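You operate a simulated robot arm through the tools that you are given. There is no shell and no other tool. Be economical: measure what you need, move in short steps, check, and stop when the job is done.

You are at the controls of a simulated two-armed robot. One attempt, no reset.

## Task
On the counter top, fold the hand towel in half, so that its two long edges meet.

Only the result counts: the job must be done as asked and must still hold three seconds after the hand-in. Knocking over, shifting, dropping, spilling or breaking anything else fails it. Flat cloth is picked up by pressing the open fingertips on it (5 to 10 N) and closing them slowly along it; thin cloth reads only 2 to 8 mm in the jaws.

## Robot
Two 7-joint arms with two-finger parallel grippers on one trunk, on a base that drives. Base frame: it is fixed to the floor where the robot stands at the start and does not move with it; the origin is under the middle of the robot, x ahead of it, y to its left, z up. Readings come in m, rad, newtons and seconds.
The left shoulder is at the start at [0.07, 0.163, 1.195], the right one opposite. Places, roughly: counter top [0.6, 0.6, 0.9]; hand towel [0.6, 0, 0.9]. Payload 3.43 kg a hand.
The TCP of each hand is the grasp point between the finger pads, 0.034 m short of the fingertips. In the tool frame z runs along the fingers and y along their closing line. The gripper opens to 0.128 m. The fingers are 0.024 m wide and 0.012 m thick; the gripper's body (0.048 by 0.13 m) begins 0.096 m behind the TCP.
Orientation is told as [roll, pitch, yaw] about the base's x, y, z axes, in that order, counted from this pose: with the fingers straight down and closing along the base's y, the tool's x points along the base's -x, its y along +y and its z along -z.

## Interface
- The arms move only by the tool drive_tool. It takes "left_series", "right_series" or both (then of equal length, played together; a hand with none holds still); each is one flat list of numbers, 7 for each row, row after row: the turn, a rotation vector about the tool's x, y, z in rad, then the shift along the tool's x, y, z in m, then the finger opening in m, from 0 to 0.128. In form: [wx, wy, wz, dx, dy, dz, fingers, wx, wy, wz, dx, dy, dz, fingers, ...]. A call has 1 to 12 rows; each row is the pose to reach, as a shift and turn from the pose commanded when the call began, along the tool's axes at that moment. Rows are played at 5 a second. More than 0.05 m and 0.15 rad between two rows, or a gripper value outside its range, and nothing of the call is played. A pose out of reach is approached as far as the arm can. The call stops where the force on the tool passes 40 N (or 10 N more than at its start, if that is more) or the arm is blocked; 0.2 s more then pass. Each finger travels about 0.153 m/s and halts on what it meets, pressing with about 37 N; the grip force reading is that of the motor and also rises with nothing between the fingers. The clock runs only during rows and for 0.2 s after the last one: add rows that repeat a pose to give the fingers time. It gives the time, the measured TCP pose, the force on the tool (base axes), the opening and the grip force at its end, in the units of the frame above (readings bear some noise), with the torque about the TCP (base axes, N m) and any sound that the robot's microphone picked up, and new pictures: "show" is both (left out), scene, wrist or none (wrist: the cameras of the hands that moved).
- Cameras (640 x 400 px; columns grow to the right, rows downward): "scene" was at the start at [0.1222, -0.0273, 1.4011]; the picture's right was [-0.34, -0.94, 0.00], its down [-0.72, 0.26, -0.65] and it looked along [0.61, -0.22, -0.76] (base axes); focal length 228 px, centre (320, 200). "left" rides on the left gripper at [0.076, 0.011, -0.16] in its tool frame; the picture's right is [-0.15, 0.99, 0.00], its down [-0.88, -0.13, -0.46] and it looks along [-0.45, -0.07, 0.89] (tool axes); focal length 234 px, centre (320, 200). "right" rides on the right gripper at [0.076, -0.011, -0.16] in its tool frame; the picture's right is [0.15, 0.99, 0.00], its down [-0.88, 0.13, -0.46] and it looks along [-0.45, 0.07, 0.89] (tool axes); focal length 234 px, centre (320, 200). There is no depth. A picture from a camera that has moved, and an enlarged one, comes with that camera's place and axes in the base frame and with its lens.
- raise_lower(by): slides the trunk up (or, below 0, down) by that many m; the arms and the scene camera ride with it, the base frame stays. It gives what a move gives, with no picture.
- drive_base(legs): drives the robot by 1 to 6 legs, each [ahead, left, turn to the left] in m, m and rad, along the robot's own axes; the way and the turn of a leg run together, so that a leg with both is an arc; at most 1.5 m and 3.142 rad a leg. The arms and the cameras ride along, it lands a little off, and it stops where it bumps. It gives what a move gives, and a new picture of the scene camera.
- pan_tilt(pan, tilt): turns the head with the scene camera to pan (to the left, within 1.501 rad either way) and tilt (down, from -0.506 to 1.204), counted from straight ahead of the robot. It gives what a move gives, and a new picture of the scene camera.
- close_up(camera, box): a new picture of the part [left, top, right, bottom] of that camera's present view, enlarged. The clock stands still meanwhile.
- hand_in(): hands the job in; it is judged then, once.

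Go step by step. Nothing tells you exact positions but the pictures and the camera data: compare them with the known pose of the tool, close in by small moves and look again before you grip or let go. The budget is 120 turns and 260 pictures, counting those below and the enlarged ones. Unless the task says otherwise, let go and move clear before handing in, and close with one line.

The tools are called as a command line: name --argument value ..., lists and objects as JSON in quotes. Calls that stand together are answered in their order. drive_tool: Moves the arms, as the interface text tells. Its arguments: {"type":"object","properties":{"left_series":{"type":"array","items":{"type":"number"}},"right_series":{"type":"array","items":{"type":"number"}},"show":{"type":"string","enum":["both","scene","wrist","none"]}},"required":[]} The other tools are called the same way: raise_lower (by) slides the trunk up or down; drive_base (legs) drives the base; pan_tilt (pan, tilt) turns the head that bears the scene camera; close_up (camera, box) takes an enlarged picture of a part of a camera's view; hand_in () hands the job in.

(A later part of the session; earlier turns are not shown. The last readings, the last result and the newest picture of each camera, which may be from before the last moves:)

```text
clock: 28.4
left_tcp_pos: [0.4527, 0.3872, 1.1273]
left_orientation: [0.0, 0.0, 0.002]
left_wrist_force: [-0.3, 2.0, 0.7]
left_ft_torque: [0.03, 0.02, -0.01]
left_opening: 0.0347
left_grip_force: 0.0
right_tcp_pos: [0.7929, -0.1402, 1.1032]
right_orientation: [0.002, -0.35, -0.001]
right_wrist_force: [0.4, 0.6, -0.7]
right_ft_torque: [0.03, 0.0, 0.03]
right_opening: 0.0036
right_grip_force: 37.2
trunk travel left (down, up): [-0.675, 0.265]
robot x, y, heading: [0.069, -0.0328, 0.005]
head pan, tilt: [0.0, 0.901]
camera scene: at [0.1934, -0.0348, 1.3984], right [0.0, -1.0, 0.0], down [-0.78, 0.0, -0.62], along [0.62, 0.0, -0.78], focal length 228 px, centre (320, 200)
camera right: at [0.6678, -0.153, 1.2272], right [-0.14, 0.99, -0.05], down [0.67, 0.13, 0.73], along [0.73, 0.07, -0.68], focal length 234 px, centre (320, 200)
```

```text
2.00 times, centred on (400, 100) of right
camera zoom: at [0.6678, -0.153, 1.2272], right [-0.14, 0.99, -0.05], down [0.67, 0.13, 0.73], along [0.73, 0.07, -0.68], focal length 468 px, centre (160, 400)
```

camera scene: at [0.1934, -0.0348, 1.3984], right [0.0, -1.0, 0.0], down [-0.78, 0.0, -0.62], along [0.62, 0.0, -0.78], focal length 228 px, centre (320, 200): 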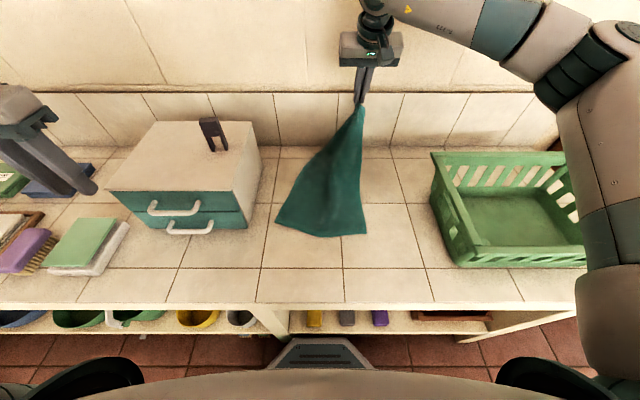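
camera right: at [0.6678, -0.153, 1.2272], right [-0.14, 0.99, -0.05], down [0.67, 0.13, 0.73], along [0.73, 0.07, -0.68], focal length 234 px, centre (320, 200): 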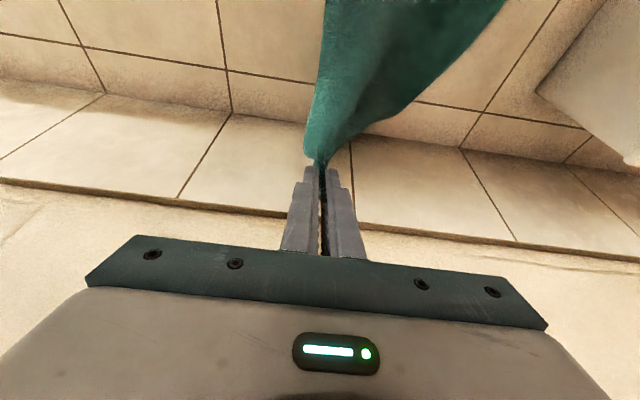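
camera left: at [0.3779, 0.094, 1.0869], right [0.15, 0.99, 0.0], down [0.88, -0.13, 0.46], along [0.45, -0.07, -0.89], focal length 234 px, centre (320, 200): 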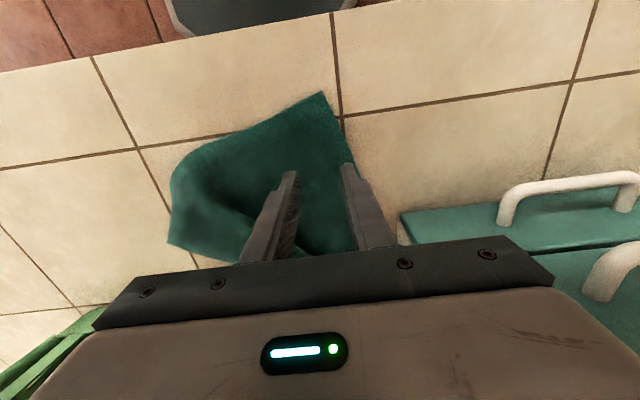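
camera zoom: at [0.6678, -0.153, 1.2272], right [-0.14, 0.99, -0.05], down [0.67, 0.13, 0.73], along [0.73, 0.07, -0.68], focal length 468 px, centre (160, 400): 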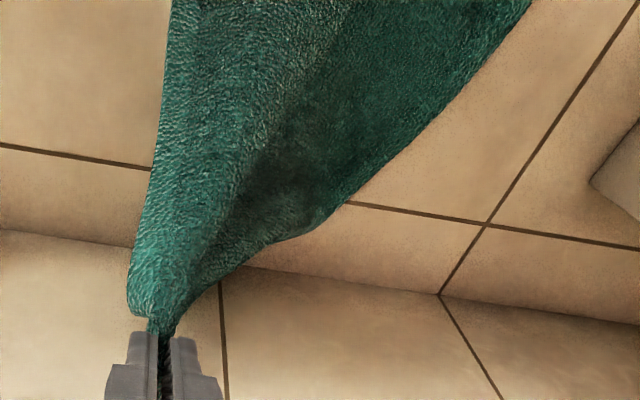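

The kink at about (0.825, -0.025) on the counter is the far-left corner. I move the right hand aside a little to the right and bring the left hand round in front of the box to fetch that corner.

drive_tool --left_series '[0, 0, 0, 0, -0.045, 0, 0.03, 0, 0, 0, 0, -0.09, 0, 0.03, 0, 0, 0, 0, -0.135, 0, 0.03, 0, 0, 0, 0, -0.18, 0, 0.03, 0, -0.05, 0, 0, -0.225, 0, 0.03, 0, -0.1, 0, 0, -0.27, 0, 0.03, 0, -0.15, 0, -0.02, -0.31, 0, 0.03, 0, -0.2, 0, -0.05, -0.345, 0, 0.03, 0, -0.25, 0, -0.08, -0.38, 0, 0.03, 0, -0.3, 0, -0.11, -0.41, 0, 0.03, 0, -0.35, 0, -0.15, -0.422, 0, 0.03, 0, -0.35, 0, -0.15, -0.422, 0, 0.03]' --right_series '[0, 0, 0, 0.0057, -0.022, 0.0157, 0, 0, 0, 0, 0.0114, -0.044, 0.0313, 0, 0, 0, 0, 0.0171, -0.065, 0.047, 0, 0, 0, 0, 0.0171, -0.065, 0.047, 0, 0, 0, 0, 0.0171, -0.065, 0.047, 0, 0, 0, 0, 0.0171, -0.065, 0.047, 0, 0, 0, 0, 0.0171, -0.065, 0.047, 0, 0, 0, 0, 0.0171, -0.065, 0.047, 0, 0, 0, 0, 0.0171, -0.065, 0.047, 0, 0, 0, 0, 0.0171, -0.065, 0.047, 0, 0, 0, 0, 0.0171, -0.065, 0.047, 0, 0, 0, 0, 0.0171, -0.065, 0.047, 0]'

```text
clock: 31.0
left_tcp_pos: [0.6008, -0.0347, 1.1256]
left_orientation: [-0.001, -0.35, 0.002]
left_wrist_force: [-0.5, 1.3, -1.0]
left_ft_torque: [0.01, -0.02, -0.03]
left_opening: 0.0298
left_grip_force: 0.0
right_tcp_pos: [0.7915, -0.2073, 1.0541]
right_orientation: [0.0, -0.351, 0.0]
right_wrist_force: [0.2, -0.8, -1.1]
right_ft_torque: [-0.01, -0.01, 0.02]
right_opening: 0.0037
right_grip_force: 37.1
trunk travel left (down, up): [-0.675, 0.265]
robot x, y, heading: [0.0681, -0.0351, 0.0]
head pan, tilt: [0.0, 0.901]
camera scene: at [0.1922, -0.0346, 1.3986], right [0.0, -1.0, 0.0], down [-0.78, 0.0, -0.62], along [0.62, 0.0, -0.78], focal length 228 px, centre (320, 200)
camera right: at [0.6647, -0.2186, 1.1769], right [-0.14, 0.99, -0.05], down [0.67, 0.13, 0.73], along [0.73, 0.07, -0.68], focal length 234 px, centre (320, 200)
camera left: at [0.4766, -0.0246, 1.2506], right [0.14, 0.99, 0.05], down [0.67, -0.13, 0.73], along [0.73, -0.07, -0.68], focal length 234 px, centre (320, 200)
```

scene: 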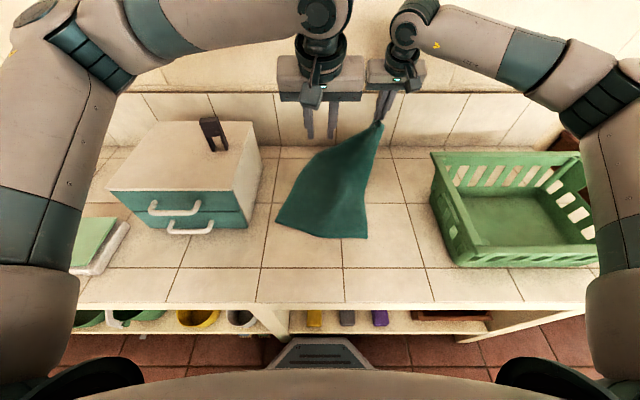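
right: 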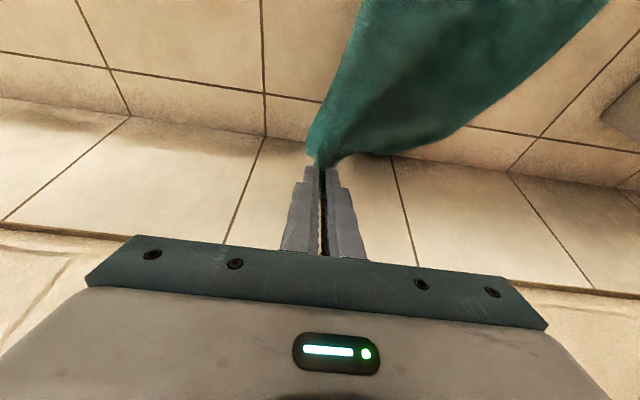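
left: 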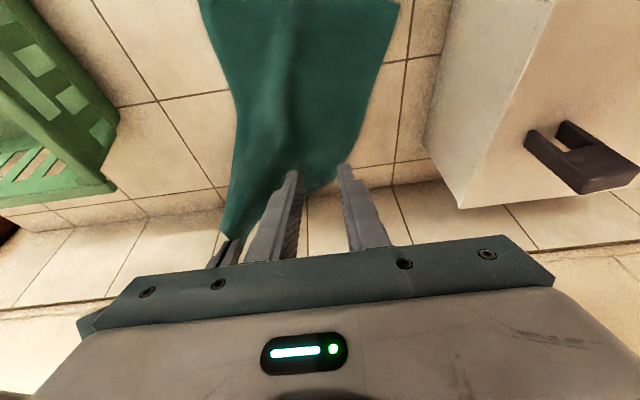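

The left hand is in place above. I zoom into the left wrist view to pinpoint the corner.

close_up --camera "left" --box '[200, 90, 440, 240]'

close_up --camera "right" --box '[300, 0, 620, 200]'

```text
2.67 times, centred on (320, 165) of left
camera zoom: at [0.4766, -0.0246, 1.2506], right [0.14, 0.99, 0.05], down [0.67, -0.13, 0.73], along [0.73, -0.07, -0.68], focal length 624 px, centre (320, 293)
```

zoom: 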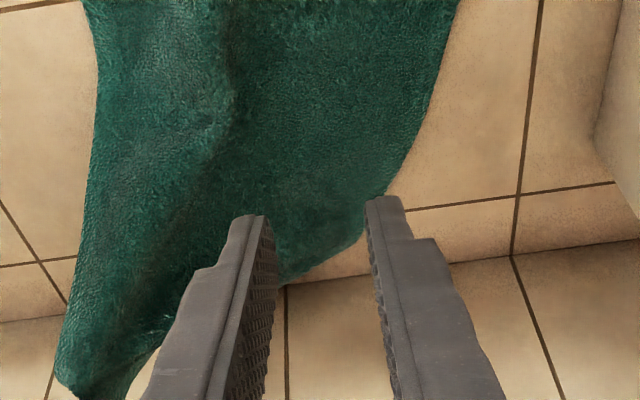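

```text
2.00 times, centred on (460, 100) of right
camera zoom: at [0.6647, -0.2186, 1.1769], right [-0.14, 0.99, -0.05], down [0.67, 0.13, 0.73], along [0.73, 0.07, -0.68], focal length 468 px, centre (40, 400)
```

zoom: 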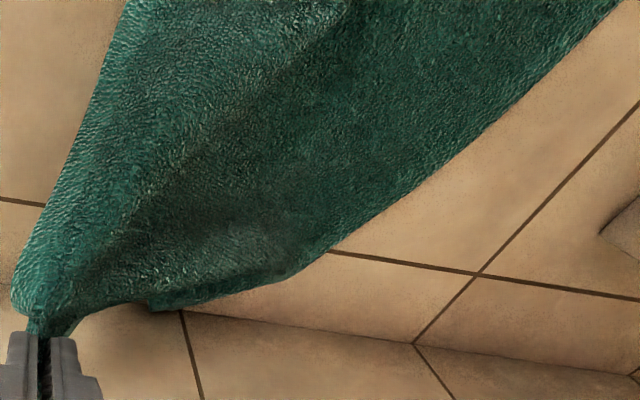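

The left edge actually bends, and the true far-left corner lies near (0.87, -0.117) by the wall, so the towel needs to come toward the robot. I grip the near-left corner at about (0.537, 0.088) with the left hand and then pull along the diagonal.

drive_tool --left_series '[0, 0.06, 0, 0.0186, 0.0155, 0.0296, 0.03, 0, 0.12, 0, 0.0372, 0.031, 0.0591, 0.03, 0, 0.18, 0, 0.0558, 0.0465, 0.0887, 0.03, 0, 0.24, 0, 0.0744, 0.062, 0.1183, 0.03, 0, 0.3, 0, 0.093, 0.0775, 0.1478, 0.03, 0, 0.35, 0, 0.1116, 0.093, 0.1774, 0.03, 0, 0.35, 0, 0.1116, 0.093, 0.1774, 0.03]'

```text
clock: 32.6
left_tcp_pos: [0.5563, 0.0582, 0.9227]
left_orientation: [0.0, 0.0, 0.003]
left_wrist_force: [-0.3, -0.1, -0.4]
left_ft_torque: [-0.02, -0.01, 0.0]
left_opening: 0.03
left_grip_force: 0.0
right_tcp_pos: [0.79, -0.2067, 1.0523]
right_orientation: [0.002, -0.351, 0.001]
right_wrist_force: [-0.1, 0.5, -0.5]
right_ft_torque: [0.02, 0.0, 0.03]
right_opening: 0.0037
right_grip_force: 37.4
trunk travel left (down, up): [-0.675, 0.265]
robot x, y, heading: [0.0681, -0.0314, 0.002]
head pan, tilt: [0.0, 0.901]
camera scene: at [0.1926, -0.0354, 1.3986], right [0.0, -1.0, 0.0], down [-0.78, 0.0, -0.62], along [0.62, 0.0, -0.78], focal length 228 px, centre (320, 200)
camera left: at [0.4823, 0.0676, 1.0836], right [0.15, 0.99, 0.0], down [0.88, -0.13, 0.46], along [0.45, -0.07, -0.89], focal length 234 px, centre (320, 200)
```

scene: 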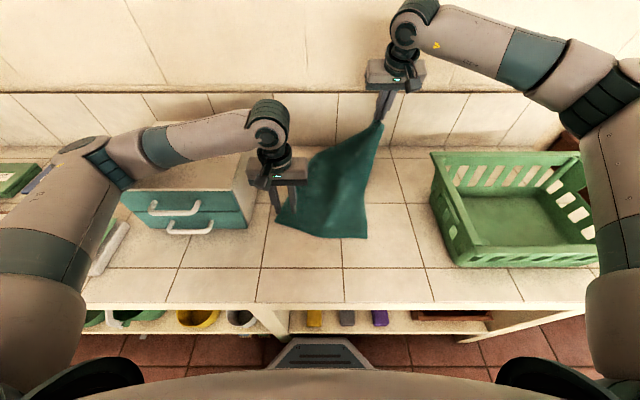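
left: 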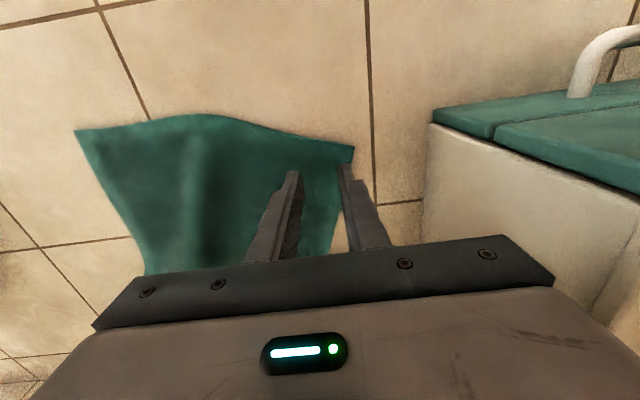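

The fingers straddle the near-left corner area well. I press down lightly and close.

drive_tool --left_series '[0, 0, 0, 0, -0.005, 0.015, 0.03, 0, 0, 0, 0, -0.005, 0.0225, 0.03, 0, 0, 0, 0, -0.005, 0.0225, 0.03, 0, 0, 0, 0, -0.005, 0.0225, 0.024, 0, 0, 0, 0, -0.005, 0.0225, 0.018, 0, 0, 0, 0, -0.005, 0.0225, 0.012, 0, 0, 0, 0, -0.005, 0.0225, 0.006, 0, 0, 0, 0, -0.005, 0.0225, 0.0, 0, 0, 0, 0, -0.005, 0.0225, 0.0]' --show "wrist"

```text
clock: 34.6
left_tcp_pos: [0.5673, 0.0537, 0.9168]
left_orientation: [0.005, -0.038, 0.008]
left_wrist_force: [0.2, 0.5, 0.6]
left_ft_torque: [-0.03, -0.02, 0.0]
left_opening: 0.0
left_grip_force: 33.1
right_tcp_pos: [0.7886, -0.2088, 1.055]
right_orientation: [0.003, -0.353, -0.003]
right_wrist_force: [-0.5, -0.3, -0.6]
right_ft_torque: [-0.02, 0.02, 0.04]
right_opening: 0.0037
right_grip_force: 37.3
trunk travel left (down, up): [-0.675, 0.265]
robot x, y, heading: [0.0662, -0.0345, 0.002]
head pan, tilt: [0.0, 0.901]
camera left: at [0.4871, 0.0634, 1.0749], right [0.14, 0.99, 0.01], down [0.86, -0.13, 0.49], along [0.48, -0.06, -0.87], focal length 234 px, centre (320, 200)
```

left: 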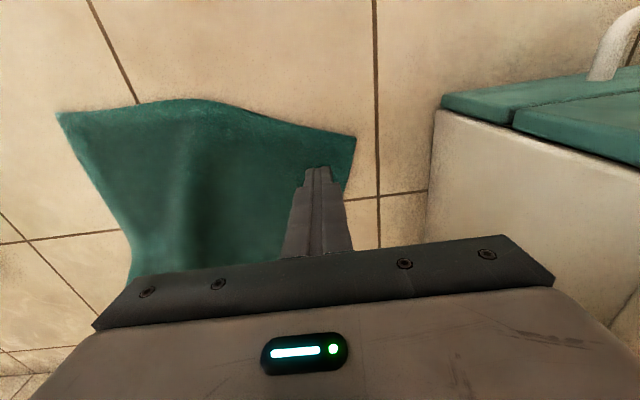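

The left hand stopped short without touching the cloth, as if the forearm rests on something. I check the scene.

close_up --camera "scene" --box '[60, 80, 320, 260]'

```text
2.22 times, centred on (190, 170) of scene
camera zoom: at [0.1906, -0.0388, 1.4007], right [0.0, -1.0, 0.0], down [-0.78, 0.0, -0.62], along [0.62, 0.0, -0.78], focal length 507 px, centre (609, 267)
```

zoom: 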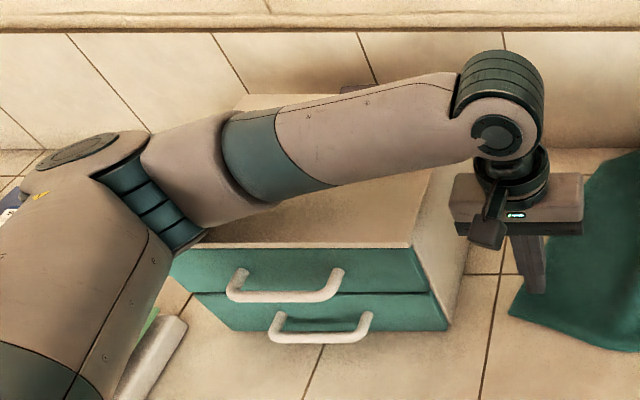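

The left forearm is lying on the box's top edge, but the box hasn't moved visibly. I lift the hand straight up at once, then raise the trunk so the forearms come in from higher.

drive_tool --left_series '[0, 0, 0, 0, 0, -0.03, 0.0, 0, 0, 0, 0, 0, -0.07, 0.03, 0, 0, 0, 0, 0, -0.11, 0.03]' --show "none"

raise_lower --by 0.2

close_up --camera "scene" --box '[0, 0, 640, 400]'

```text
clock: 35.4
left_tcp_pos: [0.556, 0.049, 1.0095]
left_orientation: [0.0, 0.001, -0.001]
left_wrist_force: [-0.5, 0.2, -0.7]
left_ft_torque: [-0.01, -0.03, 0.01]
left_opening: 0.03
left_grip_force: 0.1
right_tcp_pos: [0.7889, -0.2083, 1.0514]
right_orientation: [-0.001, -0.352, -0.002]
right_wrist_force: [0.0, 0.0, 0.1]
right_ft_torque: [-0.04, -0.04, -0.04]
right_opening: 0.0036
right_grip_force: 36.7
trunk travel left (down, up): [-0.675, 0.265]
robot x, y, heading: [0.0692, -0.0337, -0.0]
head pan, tilt: [0.0, 0.901]
```

```text
clock: 37.6
left_tcp_pos: [0.5578, 0.0525, 1.2092]
left_orientation: [-0.001, -0.001, 0.002]
left_wrist_force: [-0.6, 0.0, 0.9]
left_ft_torque: [0.01, 0.02, 0.0]
left_opening: 0.0298
left_grip_force: 0.1
right_tcp_pos: [0.7918, -0.206, 1.2515]
right_orientation: [0.0, -0.352, 0.001]
right_wrist_force: [0.4, 0.7, -1.3]
right_ft_torque: [0.03, 0.0, 0.03]
right_opening: 0.0039
right_grip_force: 36.6
trunk travel left (down, up): [-0.875, 0.065]
robot x, y, heading: [0.0674, -0.0346, -0.001]
head pan, tilt: [0.0, 0.901]
```

```text
1.00 times, centred on (320, 200) of scene
camera zoom: at [0.1932, -0.0348, 1.5984], right [0.0, -1.0, 0.0], down [-0.78, 0.0, -0.62], along [0.62, 0.0, -0.78], focal length 228 px, centre (320, 200)
```

zoom: 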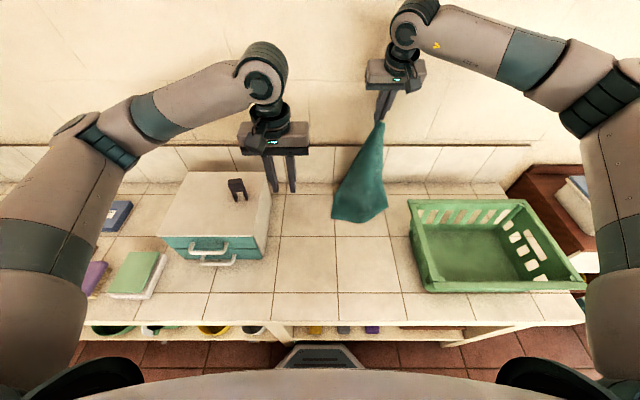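

The right hand holds the towel hanging by its far-right corner, and all else stands untouched. I park the left hand and bring the right hand back, higher and upright, so that I can lay the towel down along its diagonal.

drive_tool --left_series '[0, 0, 0, 0, 0.033, 0, 0.03, 0, 0, 0, 0, 0.066, 0, 0.03, 0, 0, 0, 0, 0.099, 0, 0.03, 0, 0, 0, 0, 0.132, 0, 0.03, 0, 0, 0, 0, 0.165, 0, 0.03, 0, 0, 0, 0, 0.198, 0, 0.03, 0, 0, 0, 0, 0.231, 0, 0.03, 0, 0, 0, 0, 0.264, 0, 0.03, 0, 0, 0, 0, 0.297, 0, 0.03, 0, 0, 0, 0, 0.33, 0, 0.03]' --right_series '[0, 0.035, 0, 0.027, 0.0256, -0.0199, 0, 0, 0.07, 0, 0.054, 0.0512, -0.0397, 0, 0, 0.105, 0, 0.0811, 0.0768, -0.0596, 0, 0, 0.14, 0, 0.1081, 0.1024, -0.0795, 0, 0, 0.175, 0, 0.1351, 0.128, -0.0993, 0, 0, 0.21, 0, 0.1621, 0.1536, -0.1192, 0, 0, 0.245, 0, 0.1891, 0.1792, -0.1391, 0, 0, 0.28, 0, 0.2162, 0.2048, -0.159, 0, 0, 0.315, 0, 0.2432, 0.2304, -0.1788, 0, 0, 0.35, 0, 0.2702, 0.256, -0.1987, 0]'

```text
clock: 39.8
left_tcp_pos: [0.5555, 0.3866, 1.2103]
left_orientation: [-0.004, -0.001, -0.001]
left_wrist_force: [-0.8, 0.7, 0.3]
left_ft_torque: [-0.05, -0.04, -0.01]
left_opening: 0.03
left_grip_force: 0.1
right_tcp_pos: [0.4649, 0.0518, 1.3455]
right_orientation: [-0.002, -0.003, -0.001]
right_wrist_force: [-0.1, 1.0, 0.8]
right_ft_torque: [-0.06, -0.04, 0.0]
right_opening: 0.0037
right_grip_force: 37.0
trunk travel left (down, up): [-0.875, 0.065]
robot x, y, heading: [0.0681, -0.0339, -0.005]
head pan, tilt: [0.0, 0.901]
camera scene: at [0.1907, -0.0309, 1.5987], right [0.0, -1.0, 0.0], down [-0.78, 0.0, -0.62], along [0.62, 0.0, -0.78], focal length 228 px, centre (320, 200)
camera right: at [0.3899, 0.0399, 1.505], right [-0.15, 0.99, 0.0], down [0.88, 0.13, 0.46], along [0.45, 0.06, -0.89], focal length 234 px, centre (320, 200)
camera left: at [0.4817, 0.3955, 1.3704], right [0.15, 0.99, 0.0], down [0.88, -0.13, 0.46], along [0.45, -0.07, -0.89], focal length 234 px, centre (320, 200)
```

scene: 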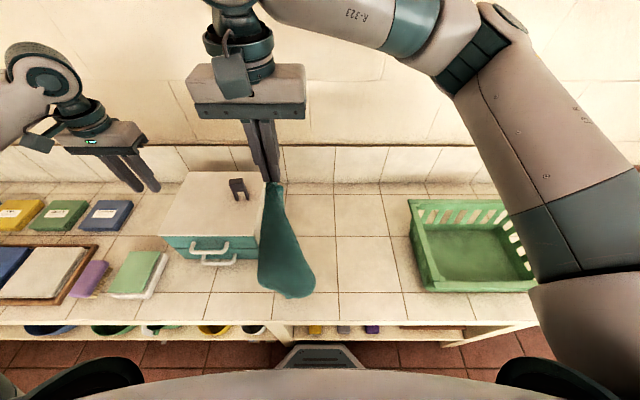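
right: 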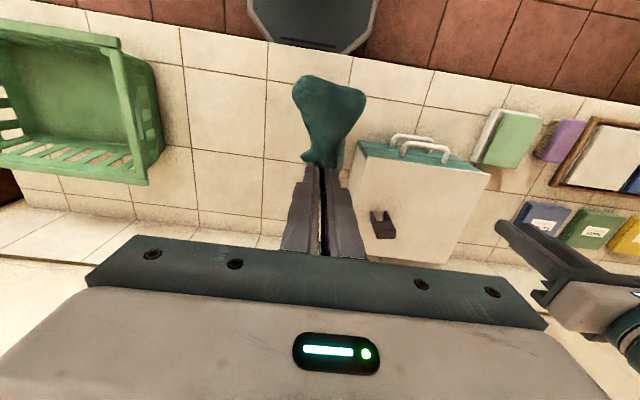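
left: 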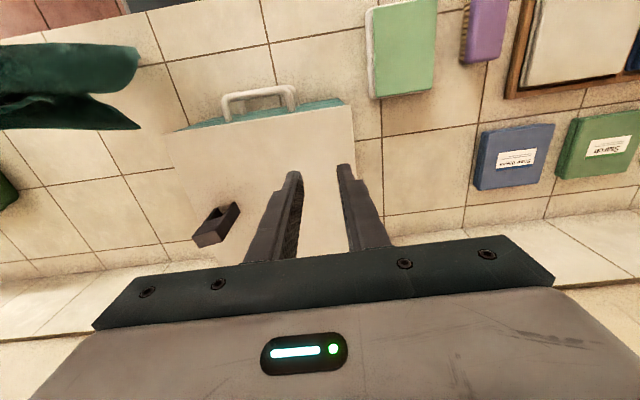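

The towel hangs freely. Now I lay it down along the diagonal, forward and right while lowering; the first part brings it to about 0.2 m above the counter.

drive_tool --right_series '[0, 0, 0, 0, 0, 0.015, 0, 0, 0, 0, -0.0197, -0.0215, 0.02, 0, 0, 0, 0, -0.0529, -0.0435, 0.027, 0, 0, 0, 0, -0.0861, -0.0655, 0.039, 0, 0, 0, 0, -0.1193, -0.0875, 0.056, 0, 0, 0, 0, -0.1525, -0.1095, 0.079, 0, 0, 0, 0, -0.1816, -0.1288, 0.1065, 0, 0, 0, 0, -0.2065, -0.1453, 0.1385, 0, 0, 0, 0, -0.2314, -0.1618, 0.1745, 0, 0, 0, 0, -0.2521, -0.1755, 0.2115, 0, 0, 0, 0, -0.2687, -0.1865, 0.2465, 0, 0, 0, 0, -0.2812, -0.1948, 0.2815, 0]' --show "scene"

```text
clock: 42.4
left_tcp_pos: [0.5579, 0.3819, 1.2107]
left_orientation: [0.0, 0.0, 0.001]
left_wrist_force: [0.2, 1.0, 0.3]
left_ft_torque: [0.02, -0.01, 0.01]
left_opening: 0.0299
left_grip_force: 0.0
right_tcp_pos: [0.7508, -0.1449, 1.0623]
right_orientation: [0.001, 0.0, 0.0]
right_wrist_force: [-0.3, 0.5, -0.4]
right_ft_torque: [0.03, -0.01, -0.02]
right_opening: 0.004
right_grip_force: 37.2
trunk travel left (down, up): [-0.875, 0.065]
robot x, y, heading: [0.0697, -0.0343, -0.0]
head pan, tilt: [0.0, 0.901]
camera scene: at [0.1939, -0.0348, 1.5985], right [0.0, -1.0, 0.0], down [-0.78, 0.0, -0.62], along [0.62, 0.0, -0.78], focal length 228 px, centre (320, 200)
```

scene: 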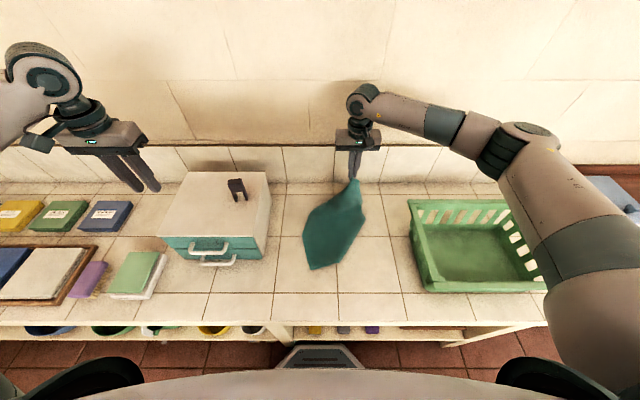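

The towel is opening into a diamond. I finish lowering the corner at about (0.80, -0.175), release, and step up and to the right to look.

drive_tool --right_series '[0, 0, 0, -0.015, -0.01, 0.04, 0, 0, 0, 0, -0.03, -0.02, 0.08, 0, 0, 0, 0, -0.045, -0.03, 0.12, 0, 0, 0, 0, -0.05, -0.03, 0.156, 0, 0, 0, 0, -0.05, -0.03, 0.156, 0.02, 0, 0, 0, -0.05, -0.03, 0.156, 0.05, 0, 0, 0, -0.05, -0.03, 0.12, 0.06, 0, 0, 0, -0.05, -0.03, 0.08, 0.06, 0, 0, 0, -0.05, -0.03, 0.04, 0.06, 0, 0, 0, -0.05, -0.03, 0.0, 0.06, 0, 0, 0, -0.05, -0.06, -0.03, 0.06]' --show "wrist"

close_up --camera "scene" --box '[240, 150, 460, 310]'

```text
clock: 44.8
left_tcp_pos: [0.558, 0.3795, 1.2108]
left_orientation: [0.001, -0.002, 0.002]
left_wrist_force: [-0.2, -0.1, 0.3]
left_ft_torque: [0.03, -0.04, 0.01]
left_opening: 0.0301
left_grip_force: 0.1
right_tcp_pos: [0.7987, -0.2045, 1.0947]
right_orientation: [0.003, 0.001, 0.0]
right_wrist_force: [0.2, -0.4, -0.2]
right_ft_torque: [0.05, -0.02, 0.03]
right_opening: 0.0601
right_grip_force: 0.1
trunk travel left (down, up): [-0.875, 0.065]
robot x, y, heading: [0.068, -0.0327, 0.001]
head pan, tilt: [0.0, 0.901]
camera right: at [0.7236, -0.2172, 1.2549], right [-0.15, 0.99, 0.0], down [0.88, 0.13, 0.46], along [0.45, 0.07, -0.89], focal length 234 px, centre (320, 200)
```

right: 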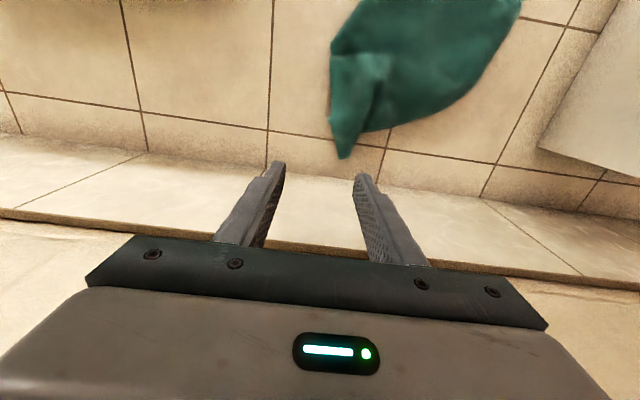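

```text
2.50 times, centred on (350, 230) of scene
camera zoom: at [0.1918, -0.0368, 1.5986], right [0.0, -1.0, 0.0], down [-0.78, 0.0, -0.62], along [0.62, 0.0, -0.78], focal length 570 px, centre (245, 125)
```

zoom: 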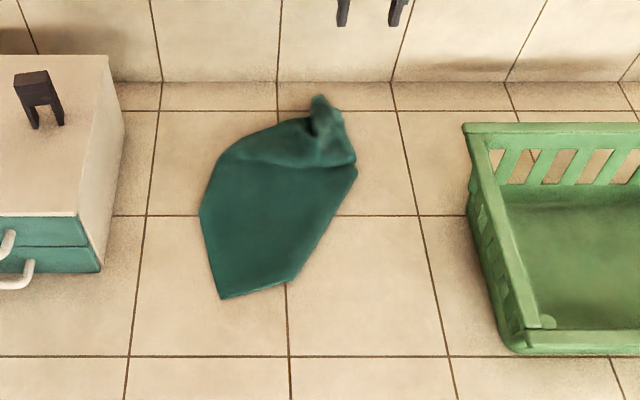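

The towel still lies partly folded over itself. I move the right camera over it for a clear top view.

drive_tool --right_series '[0, 0, 0, 0.03, 0.035, -0.015, 0.06, 0, 0, 0, 0.06, 0.07, -0.03, 0.06, 0, 0, 0, 0.08, 0.11, -0.045, 0.06]' --show "none"

close_up --camera "right" --box '[200, 0, 480, 175]'

```text
clock: 45.6
left_tcp_pos: [0.5577, 0.3831, 1.2095]
left_orientation: [0.001, 0.002, 0.001]
left_wrist_force: [0.7, 0.5, 0.6]
left_ft_torque: [0.0, 0.02, 0.01]
left_opening: 0.0302
left_grip_force: 0.0
right_tcp_pos: [0.7191, -0.0912, 1.1402]
right_orientation: [-0.003, -0.001, 0.0]
right_wrist_force: [-0.8, 0.1, -0.3]
right_ft_torque: [-0.02, -0.03, 0.01]
right_opening: 0.06
right_grip_force: 0.0
trunk travel left (down, up): [-0.875, 0.065]
robot x, y, heading: [0.0692, -0.0352, 0.001]
head pan, tilt: [0.0, 0.901]
```

```text
2.29 times, centred on (340, 88) of right
camera zoom: at [0.6444, -0.1035, 1.299], right [-0.15, 0.99, 0.0], down [0.88, 0.13, 0.46], along [0.45, 0.06, -0.89], focal length 535 px, centre (274, 457)
```

zoom: 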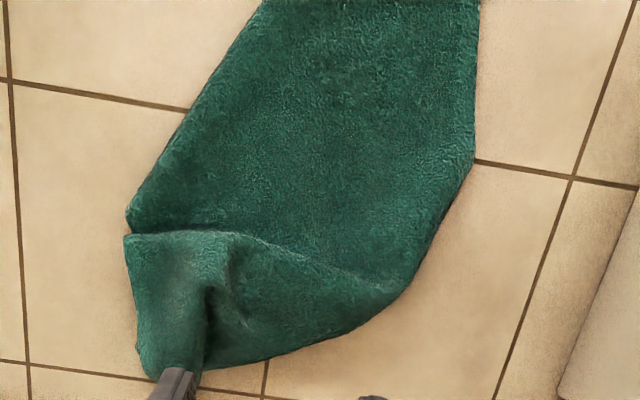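

This is getting clearer: the far-right flap just has slack, but side flaps may be tucked under. I take the full wrist view and a sharper scene view.

close_up --camera "scene" --box '[300, 180, 400, 280]'

drive_tool --right_series '[0, 0, 0, 0.04, 0.0, -0.02, 0.06, 0, 0, 0, 0.08, 0.0, -0.04, 0.06, 0, 0, 0, 0.12, 0.02, -0.06, 0.06, 0, 0, 0, 0.14, 0.04, -0.08, 0.06]' --show "wrist"

```text
4.00 times, centred on (350, 230) of scene
camera zoom: at [0.1933, -0.0322, 1.5984], right [0.0, -1.0, 0.0], down [-0.78, 0.0, -0.62], along [0.62, 0.0, -0.78], focal length 912 px, centre (200, 80)
```

zoom: 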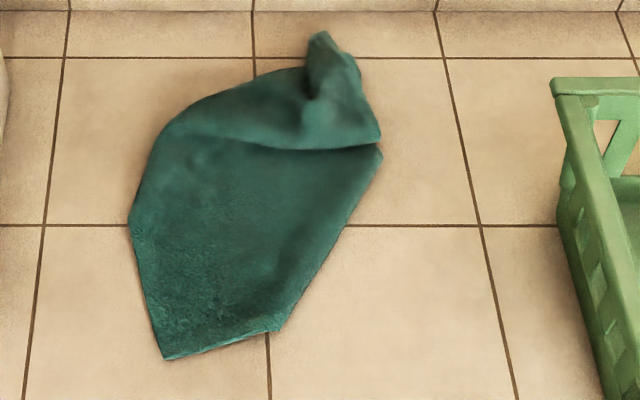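

```text
clock: 46.6
left_tcp_pos: [0.5568, 0.3832, 1.2111]
left_orientation: [-0.001, 0.0, 0.003]
left_wrist_force: [-0.7, 0.3, 0.4]
left_ft_torque: [-0.03, -0.02, 0.05]
left_opening: 0.0299
left_grip_force: 0.0
right_tcp_pos: [0.5776, -0.0525, 1.2229]
right_orientation: [0.001, 0.0, 0.0]
right_wrist_force: [-0.5, -0.8, -0.9]
right_ft_torque: [0.0, 0.01, 0.02]
right_opening: 0.0598
right_grip_force: 0.1
trunk travel left (down, up): [-0.875, 0.065]
robot x, y, heading: [0.0687, -0.0323, -0.001]
head pan, tilt: [0.0, 0.901]
camera right: at [0.5029, -0.0647, 1.3811], right [-0.15, 0.99, 0.0], down [0.88, 0.13, 0.46], along [0.45, 0.07, -0.89], focal length 234 px, centre (320, 200)
```

right: 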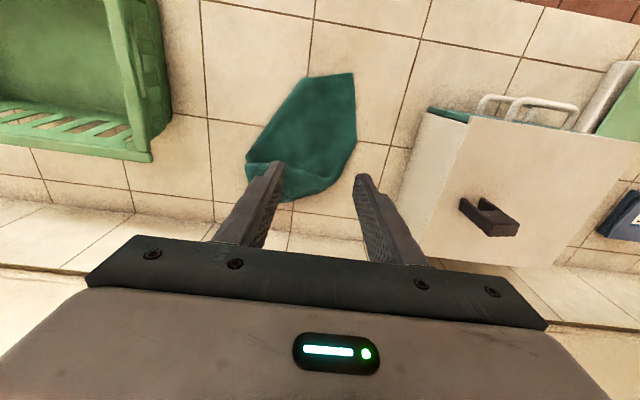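

The near edge runs about 0.10 m from the near-left corner at (0.48, 0.00) and then the near-right part is tucked under. I will pick up the near-left corner with the right hand, lift it so the near-right corner swings free, and lay the near edge back down straight.

drive_tool --right_series '[0, 0, 0, 0.02, 0.01, 0.044, 0.045, 0, 0, 0, 0.035, 0.017, 0.088, 0.03, 0, 0, 0, 0.05, 0.025, 0.132, 0.03, 0, 0, 0, 0.065, 0.032, 0.176, 0.03, 0, 0, 0, 0.073, 0.035, 0.22, 0.03, 0, 0, 0, 0.073, 0.035, 0.264, 0.03, 0, 0, 0, 0.073, 0.035, 0.295, 0.03, 0, 0, 0, 0.073, 0.035, 0.295, 0.03]'

```text
clock: 48.4
left_tcp_pos: [0.5565, 0.3812, 1.211]
left_orientation: [0.0, 0.001, 0.001]
left_wrist_force: [-0.5, -0.4, -0.3]
left_ft_torque: [0.02, -0.01, 0.0]
left_opening: 0.0298
left_grip_force: 0.1
right_tcp_pos: [0.508, -0.0186, 0.924]
right_orientation: [0.001, 0.0, -0.001]
right_wrist_force: [0.8, 0.4, -0.1]
right_ft_torque: [0.01, -0.03, -0.03]
right_opening: 0.0301
right_grip_force: 0.1
trunk travel left (down, up): [-0.875, 0.065]
robot x, y, heading: [0.0683, -0.031, -0.001]
head pan, tilt: [0.0, 0.901]
camera scene: at [0.1926, -0.0345, 1.5986], right [0.0, -1.0, 0.0], down [-0.78, 0.0, -0.62], along [0.62, 0.0, -0.78], focal length 228 px, centre (320, 200)
camera right: at [0.4324, -0.0319, 1.0839], right [-0.15, 0.99, 0.0], down [0.88, 0.13, 0.46], along [0.45, 0.07, -0.89], focal length 234 px, centre (320, 200)
```

scene: 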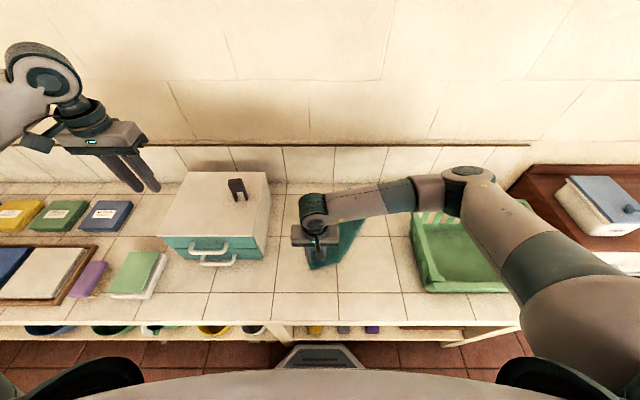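
right: 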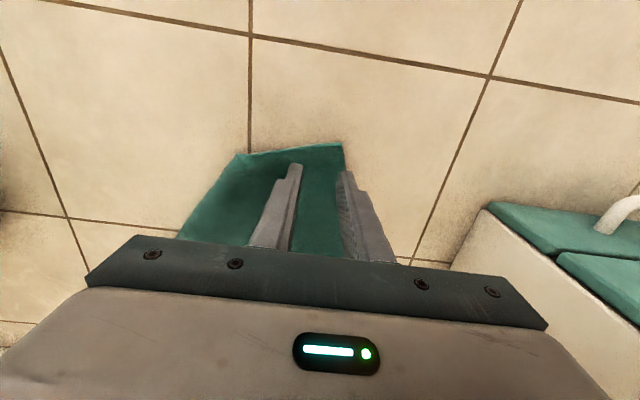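

The fingers stand over the near-left corner. I press down and read the force.

drive_tool --right_series '[0, 0, 0, 0.004, -0.002, 0.015, 0.03, 0, 0, 0, 0.004, -0.002, 0.0235, 0.03, 0, 0, 0, 0.004, -0.002, 0.0245, 0.03]' --show "none"

```text
clock: 49.2
left_tcp_pos: [0.5574, 0.3815, 1.2109]
left_orientation: [0.0, 0.0, 0.002]
left_wrist_force: [-0.2, 0.0, 0.5]
left_ft_torque: [0.03, 0.02, 0.02]
left_opening: 0.0302
left_grip_force: 0.2
right_tcp_pos: [0.5032, -0.0215, 0.8992]
right_orientation: [-0.001, 0.001, 0.0]
right_wrist_force: [0.3, 0.4, 1.0]
right_ft_torque: [-0.02, -0.03, 0.02]
right_opening: 0.03
right_grip_force: 0.0
trunk travel left (down, up): [-0.875, 0.065]
robot x, y, heading: [0.0695, -0.032, -0.001]
head pan, tilt: [0.0, 0.901]
```

drive_tool --right_series '[0, 0, 0, 0, 0, 0.002, 0.03, 0, 0, 0, 0, 0, 0.003, 0.03, 0, 0, 0, 0, 0, 0.003, 0.024, 0, 0, 0, 0, 0, 0.003, 0.018, 0, 0, 0, 0, 0, 0.003, 0.012, 0, 0, 0, 0, 0, 0.003, 0.006, 0, 0, 0, 0, 0, 0.003, 0.0, 0, 0, 0, 0, 0, 0.003, 0.0]' --show "wrist"

```text
clock: 51.0
left_tcp_pos: [0.5573, 0.381, 1.2116]
left_orientation: [0.0, 0.0, 0.002]
left_wrist_force: [0.9, -0.9, -0.4]
left_ft_torque: [0.0, -0.03, 0.02]
left_opening: 0.03
left_grip_force: 0.1
right_tcp_pos: [0.5029, -0.0213, 0.8972]
right_orientation: [0.0, -0.001, 0.001]
right_wrist_force: [0.8, 0.2, 8.5]
right_ft_torque: [0.02, 0.0, 0.1]
right_opening: 0.0042
right_grip_force: 37.3
trunk travel left (down, up): [-0.875, 0.065]
robot x, y, heading: [0.0653, -0.0341, -0.004]
head pan, tilt: [0.0, 0.901]
camera right: at [0.4274, -0.0337, 1.0572], right [-0.15, 0.99, 0.0], down [0.88, 0.13, 0.46], along [0.45, 0.07, -0.89], focal length 234 px, centre (320, 200)
```

right: 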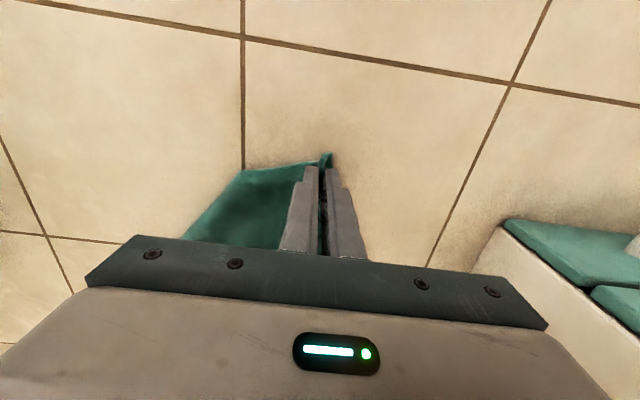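

The corner is held at 4.2 mm. I lift it about 0.28 m and carry it over toward the front right, so the near edge hangs free below.

drive_tool --right_series '[0, 0, 0, 0, 0, -0.045, 0, 0, 0, 0, 0, 0, -0.09, 0, 0, 0, 0, 0.01, -0.02, -0.13, 0, 0, 0, 0, 0.025, -0.045, -0.165, 0, 0, 0, 0, 0.04, -0.07, -0.2, 0, 0, 0, 0, 0.055, -0.1, -0.235, 0, 0, 0, 0, 0.07, -0.13, -0.265, 0, 0, 0, 0, 0.085, -0.155, -0.28, 0, 0, 0, 0, 0.085, -0.155, -0.28, 0]'

close_up --camera "scene" --box '[270, 150, 430, 330]'

```text
clock: 53.0
left_tcp_pos: [0.5583, 0.382, 1.2099]
left_orientation: [-0.001, 0.0, 0.002]
left_wrist_force: [0.5, 0.8, 0.1]
left_ft_torque: [-0.04, 0.01, 0.02]
left_opening: 0.03
left_grip_force: 0.0
right_tcp_pos: [0.4331, -0.172, 1.1791]
right_orientation: [-0.001, 0.001, 0.001]
right_wrist_force: [-0.5, -0.2, 0.6]
right_ft_torque: [-0.01, 0.03, 0.03]
right_opening: 0.0042
right_grip_force: 37.1
right hand out of reach, approached as far as the arm can: row 8, 9
trunk travel left (down, up): [-0.875, 0.065]
robot x, y, heading: [0.0654, -0.0345, 0.004]
head pan, tilt: [0.0, 0.901]
camera scene: at [0.1932, -0.0338, 1.5985], right [0.0, -1.0, 0.0], down [-0.78, 0.0, -0.62], along [0.62, 0.0, -0.78], focal length 228 px, centre (320, 200)
camera right: at [0.3578, -0.1845, 1.3385], right [-0.15, 0.99, 0.0], down [0.88, 0.13, 0.45], along [0.45, 0.07, -0.89], focal length 234 px, centre (320, 200)
```

scene: 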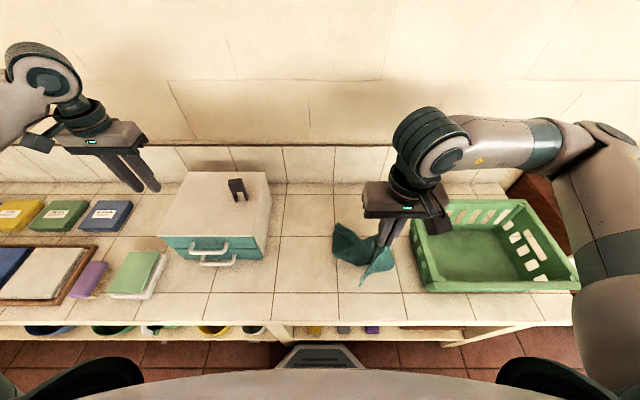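
right: 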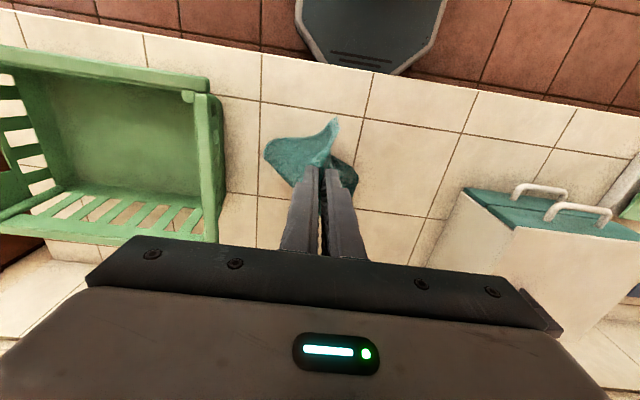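

```text
2.22 times, centred on (350, 240) of scene
camera zoom: at [0.1932, -0.0338, 1.5985], right [0.0, -1.0, 0.0], down [-0.78, 0.0, -0.62], along [0.62, 0.0, -0.78], focal length 507 px, centre (253, 111)
```

zoom: 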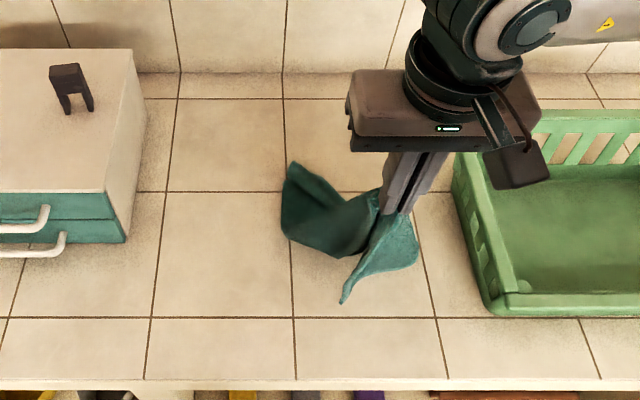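

The near-right corner is now hanging free under the hand. I set it down there and lay the near edge toward the left.

drive_tool --right_series '[0, 0, 0, -0.015, 0, 0.035, 0, 0, 0, 0, -0.015, 0.045, 0.04, 0, 0, 0, 0, -0.015, 0.09, 0.05, 0, 0, 0, 0, -0.015, 0.13, 0.071, 0, 0, 0, 0, -0.015, 0.165, 0.097, 0, 0, 0, 0, -0.015, 0.195, 0.13, 0, 0, 0, 0, -0.015, 0.215, 0.161, 0, 0, 0, 0, -0.015, 0.23, 0.195, 0, 0, 0, 0, -0.015, 0.24, 0.233, 0, 0, 0, 0, -0.015, 0.245, 0.265, 0, 0, 0, 0, -0.015, 0.245, 0.265, 0]'

close_up --camera "scene" --box '[270, 150, 430, 330]'

```text
clock: 55.4
left_tcp_pos: [0.5578, 0.3816, 1.2119]
left_orientation: [0.0, 0.0, 0.001]
left_wrist_force: [-0.9, 0.3, 0.1]
left_ft_torque: [0.0, 0.03, 0.07]
left_opening: 0.03
left_grip_force: 0.1
right_tcp_pos: [0.4469, 0.073, 0.9123]
right_orientation: [0.001, 0.0, 0.001]
right_wrist_force: [-0.5, 0.6, 0.1]
right_ft_torque: [0.01, -0.01, 0.03]
right_opening: 0.0042
right_grip_force: 37.4
trunk travel left (down, up): [-0.875, 0.065]
robot x, y, heading: [0.0703, -0.0337, -0.004]
head pan, tilt: [0.0, 0.901]
camera scene: at [0.1927, -0.0345, 1.5985], right [0.0, -1.0, 0.0], down [-0.78, 0.0, -0.62], along [0.62, 0.0, -0.78], focal length 228 px, centre (320, 200)
camera right: at [0.3715, 0.0617, 1.0726], right [-0.15, 0.99, 0.0], down [0.88, 0.13, 0.46], along [0.45, 0.07, -0.89], focal length 234 px, centre (320, 200)
```

scene: 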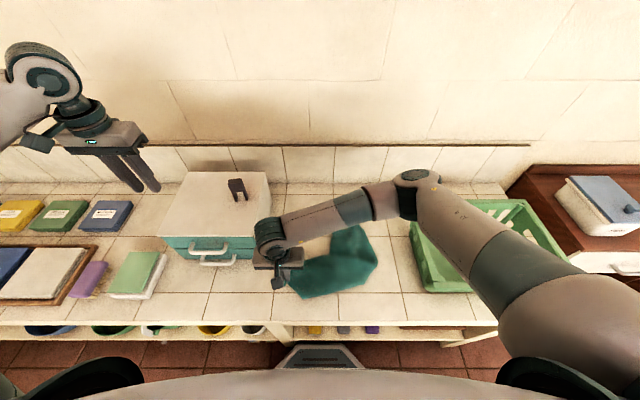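
right: 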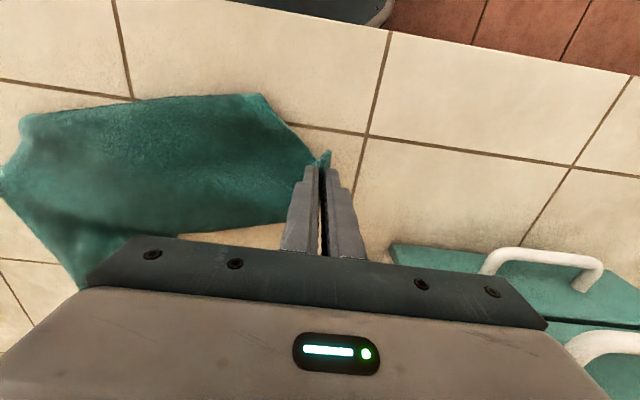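

```text
2.22 times, centred on (350, 240) of scene
camera zoom: at [0.1927, -0.0345, 1.5985], right [0.0, -1.0, 0.0], down [-0.78, 0.0, -0.62], along [0.62, 0.0, -0.78], focal length 507 px, centre (253, 111)
```

zoom: 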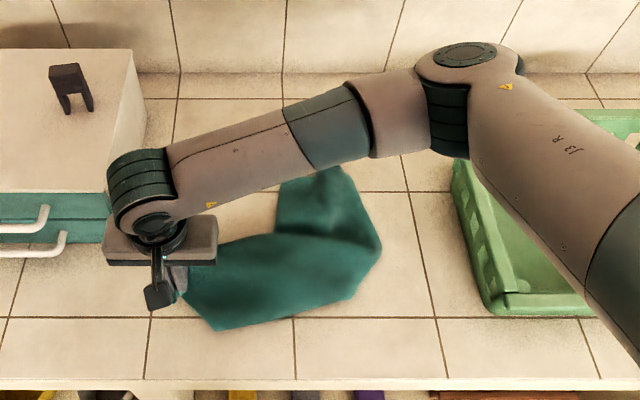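

I set this corner down, release, and retreat upward to see the new layout.

drive_tool --right_series '[0, 0, 0, 0, 0, 0.008, 0, 0, 0, 0, 0, 0, 0.008, 0.02, 0, 0, 0, 0, 0, 0.008, 0.04, 0, 0, 0, 0, 0, -0.03, 0.04, 0, 0, 0, 0, 0, -0.08, 0.04, 0, 0, 0, 0, 0, -0.13, 0.04, 0, 0, 0, 0, 0, -0.18, 0.04, 0, 0, 0, -0.02, -0.03, -0.21, 0.04, 0, 0, 0, -0.05, -0.06, -0.23, 0.04, 0, 0, 0, -0.08, -0.09, -0.25, 0.04, 0, 0, 0, -0.11, -0.12, -0.27, 0.04, 0, 0, 0, -0.14, -0.15, -0.28, 0.04]' --show "none"

drive_tool --right_series '[0, 0, 0, -0.02, -0.04, 0, 0.04, 0, 0, 0, -0.04, -0.08, 0, 0.04, 0, 0, 0, -0.06, -0.12, 0, 0.04, 0, 0, 0, -0.06, -0.165, 0, 0.04, 0, 0, 0, -0.06, -0.21, 0, 0.04, 0, 0, 0, -0.06, -0.25, 0, 0.04]' --show "none"

close_up --camera "scene" --box '[260, 180, 420, 300]'

```text
clock: 58.0
left_tcp_pos: [0.5581, 0.3808, 1.2121]
left_orientation: [0.001, 0.001, 0.001]
left_wrist_force: [0.4, -1.0, 0.1]
left_ft_torque: [0.02, -0.01, 0.01]
left_opening: 0.0301
left_grip_force: 0.1
right_tcp_pos: [0.5869, -0.0784, 1.1941]
right_orientation: [0.004, 0.0, -0.001]
right_wrist_force: [0.8, -0.2, -0.3]
right_ft_torque: [0.05, -0.02, -0.02]
right_opening: 0.0399
right_grip_force: 0.0
trunk travel left (down, up): [-0.875, 0.065]
robot x, y, heading: [0.0639, -0.0372, -0.007]
head pan, tilt: [0.0, 0.901]
```

```text
clock: 59.4
left_tcp_pos: [0.5565, 0.3813, 1.2112]
left_orientation: [0.001, 0.001, 0.003]
left_wrist_force: [0.1, -0.8, -0.4]
left_ft_torque: [0.01, -0.03, -0.04]
left_opening: 0.0298
left_grip_force: 0.0
right_tcp_pos: [0.6468, -0.3256, 1.1918]
right_orientation: [0.002, -0.002, 0.001]
right_wrist_force: [0.0, -0.3, 0.0]
right_ft_torque: [0.02, 0.01, 0.01]
right_opening: 0.04
right_grip_force: 0.1
trunk travel left (down, up): [-0.875, 0.065]
robot x, y, heading: [0.0632, -0.0363, 0.004]
head pan, tilt: [0.0, 0.901]
```

```text
3.33 times, centred on (340, 240) of scene
camera zoom: at [0.1923, -0.0357, 1.5986], right [0.0, -1.0, 0.0], down [-0.78, 0.0, -0.62], along [0.62, 0.0, -0.78], focal length 760 px, centre (253, 67)
```

zoom: 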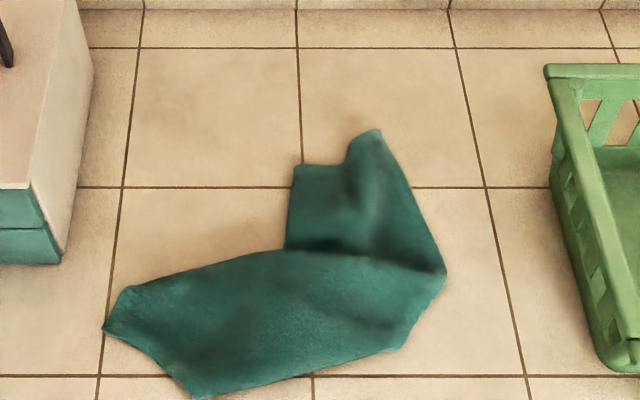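

The layout is ambiguous, but I know two opposite corners: near-left at A≈(0.456, 0.109) and far-right at E≈(0.682, -0.181). I will grip both, stretch the towel along its diagonal in the air, and lay it down cleanly; first the left hand goes to A.

drive_tool --left_series '[0, 0, 0, 0.0143, -0.0433, 0, 0.04, 0, 0, 0, 0.0286, -0.0866, 0, 0.04, 0, 0, 0, 0.0429, -0.13, 0, 0.04, 0, 0, 0, 0.0572, -0.1733, 0, 0.04, 0, 0, 0, 0.0715, -0.2165, 0, 0.04, 0, 0, 0, 0.0858, -0.2598, 0.02, 0.04, 0, 0, 0, 0.1, -0.303, 0.04, 0.04, 0, 0, 0, 0.1, -0.303, 0.085, 0.04, 0, 0, 0, 0.1, -0.303, 0.13, 0.04, 0, 0, 0, 0.1, -0.303, 0.175, 0.04, 0, 0, 0, 0.1, -0.303, 0.22, 0.04, 0, 0, 0, 0.1, -0.303, 0.255, 0.04]'

```text
clock: 62.0
left_tcp_pos: [0.4598, 0.0797, 0.9533]
left_orientation: [0.002, -0.001, 0.001]
left_wrist_force: [1.2, 0.5, -0.4]
left_ft_torque: [0.01, 0.0, 0.03]
left_opening: 0.0398
left_grip_force: 0.0
right_tcp_pos: [0.6468, -0.3248, 1.1919]
right_orientation: [0.002, 0.001, 0.001]
right_wrist_force: [-0.5, -0.1, 0.2]
right_ft_torque: [0.0, 0.01, 0.01]
right_opening: 0.0401
right_grip_force: 0.0
trunk travel left (down, up): [-0.875, 0.065]
robot x, y, heading: [0.0722, -0.034, 0.002]
head pan, tilt: [0.0, 0.901]
camera scene: at [0.1927, -0.0343, 1.5986], right [0.0, -1.0, 0.0], down [-0.78, 0.0, -0.62], along [0.62, 0.0, -0.78], focal length 228 px, centre (320, 200)
camera left: at [0.3847, 0.0898, 1.1137], right [0.14, 0.99, 0.0], down [0.88, -0.13, 0.46], along [0.45, -0.07, -0.89], focal length 234 px, centre (320, 200)
```

scene: 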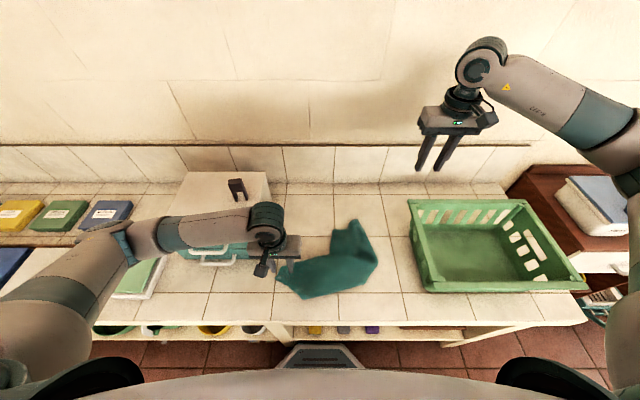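
left: 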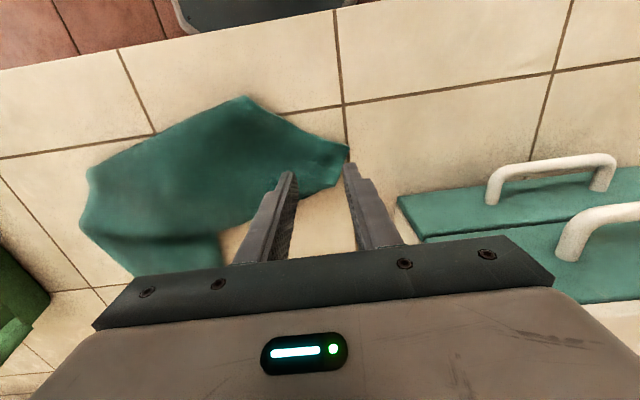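

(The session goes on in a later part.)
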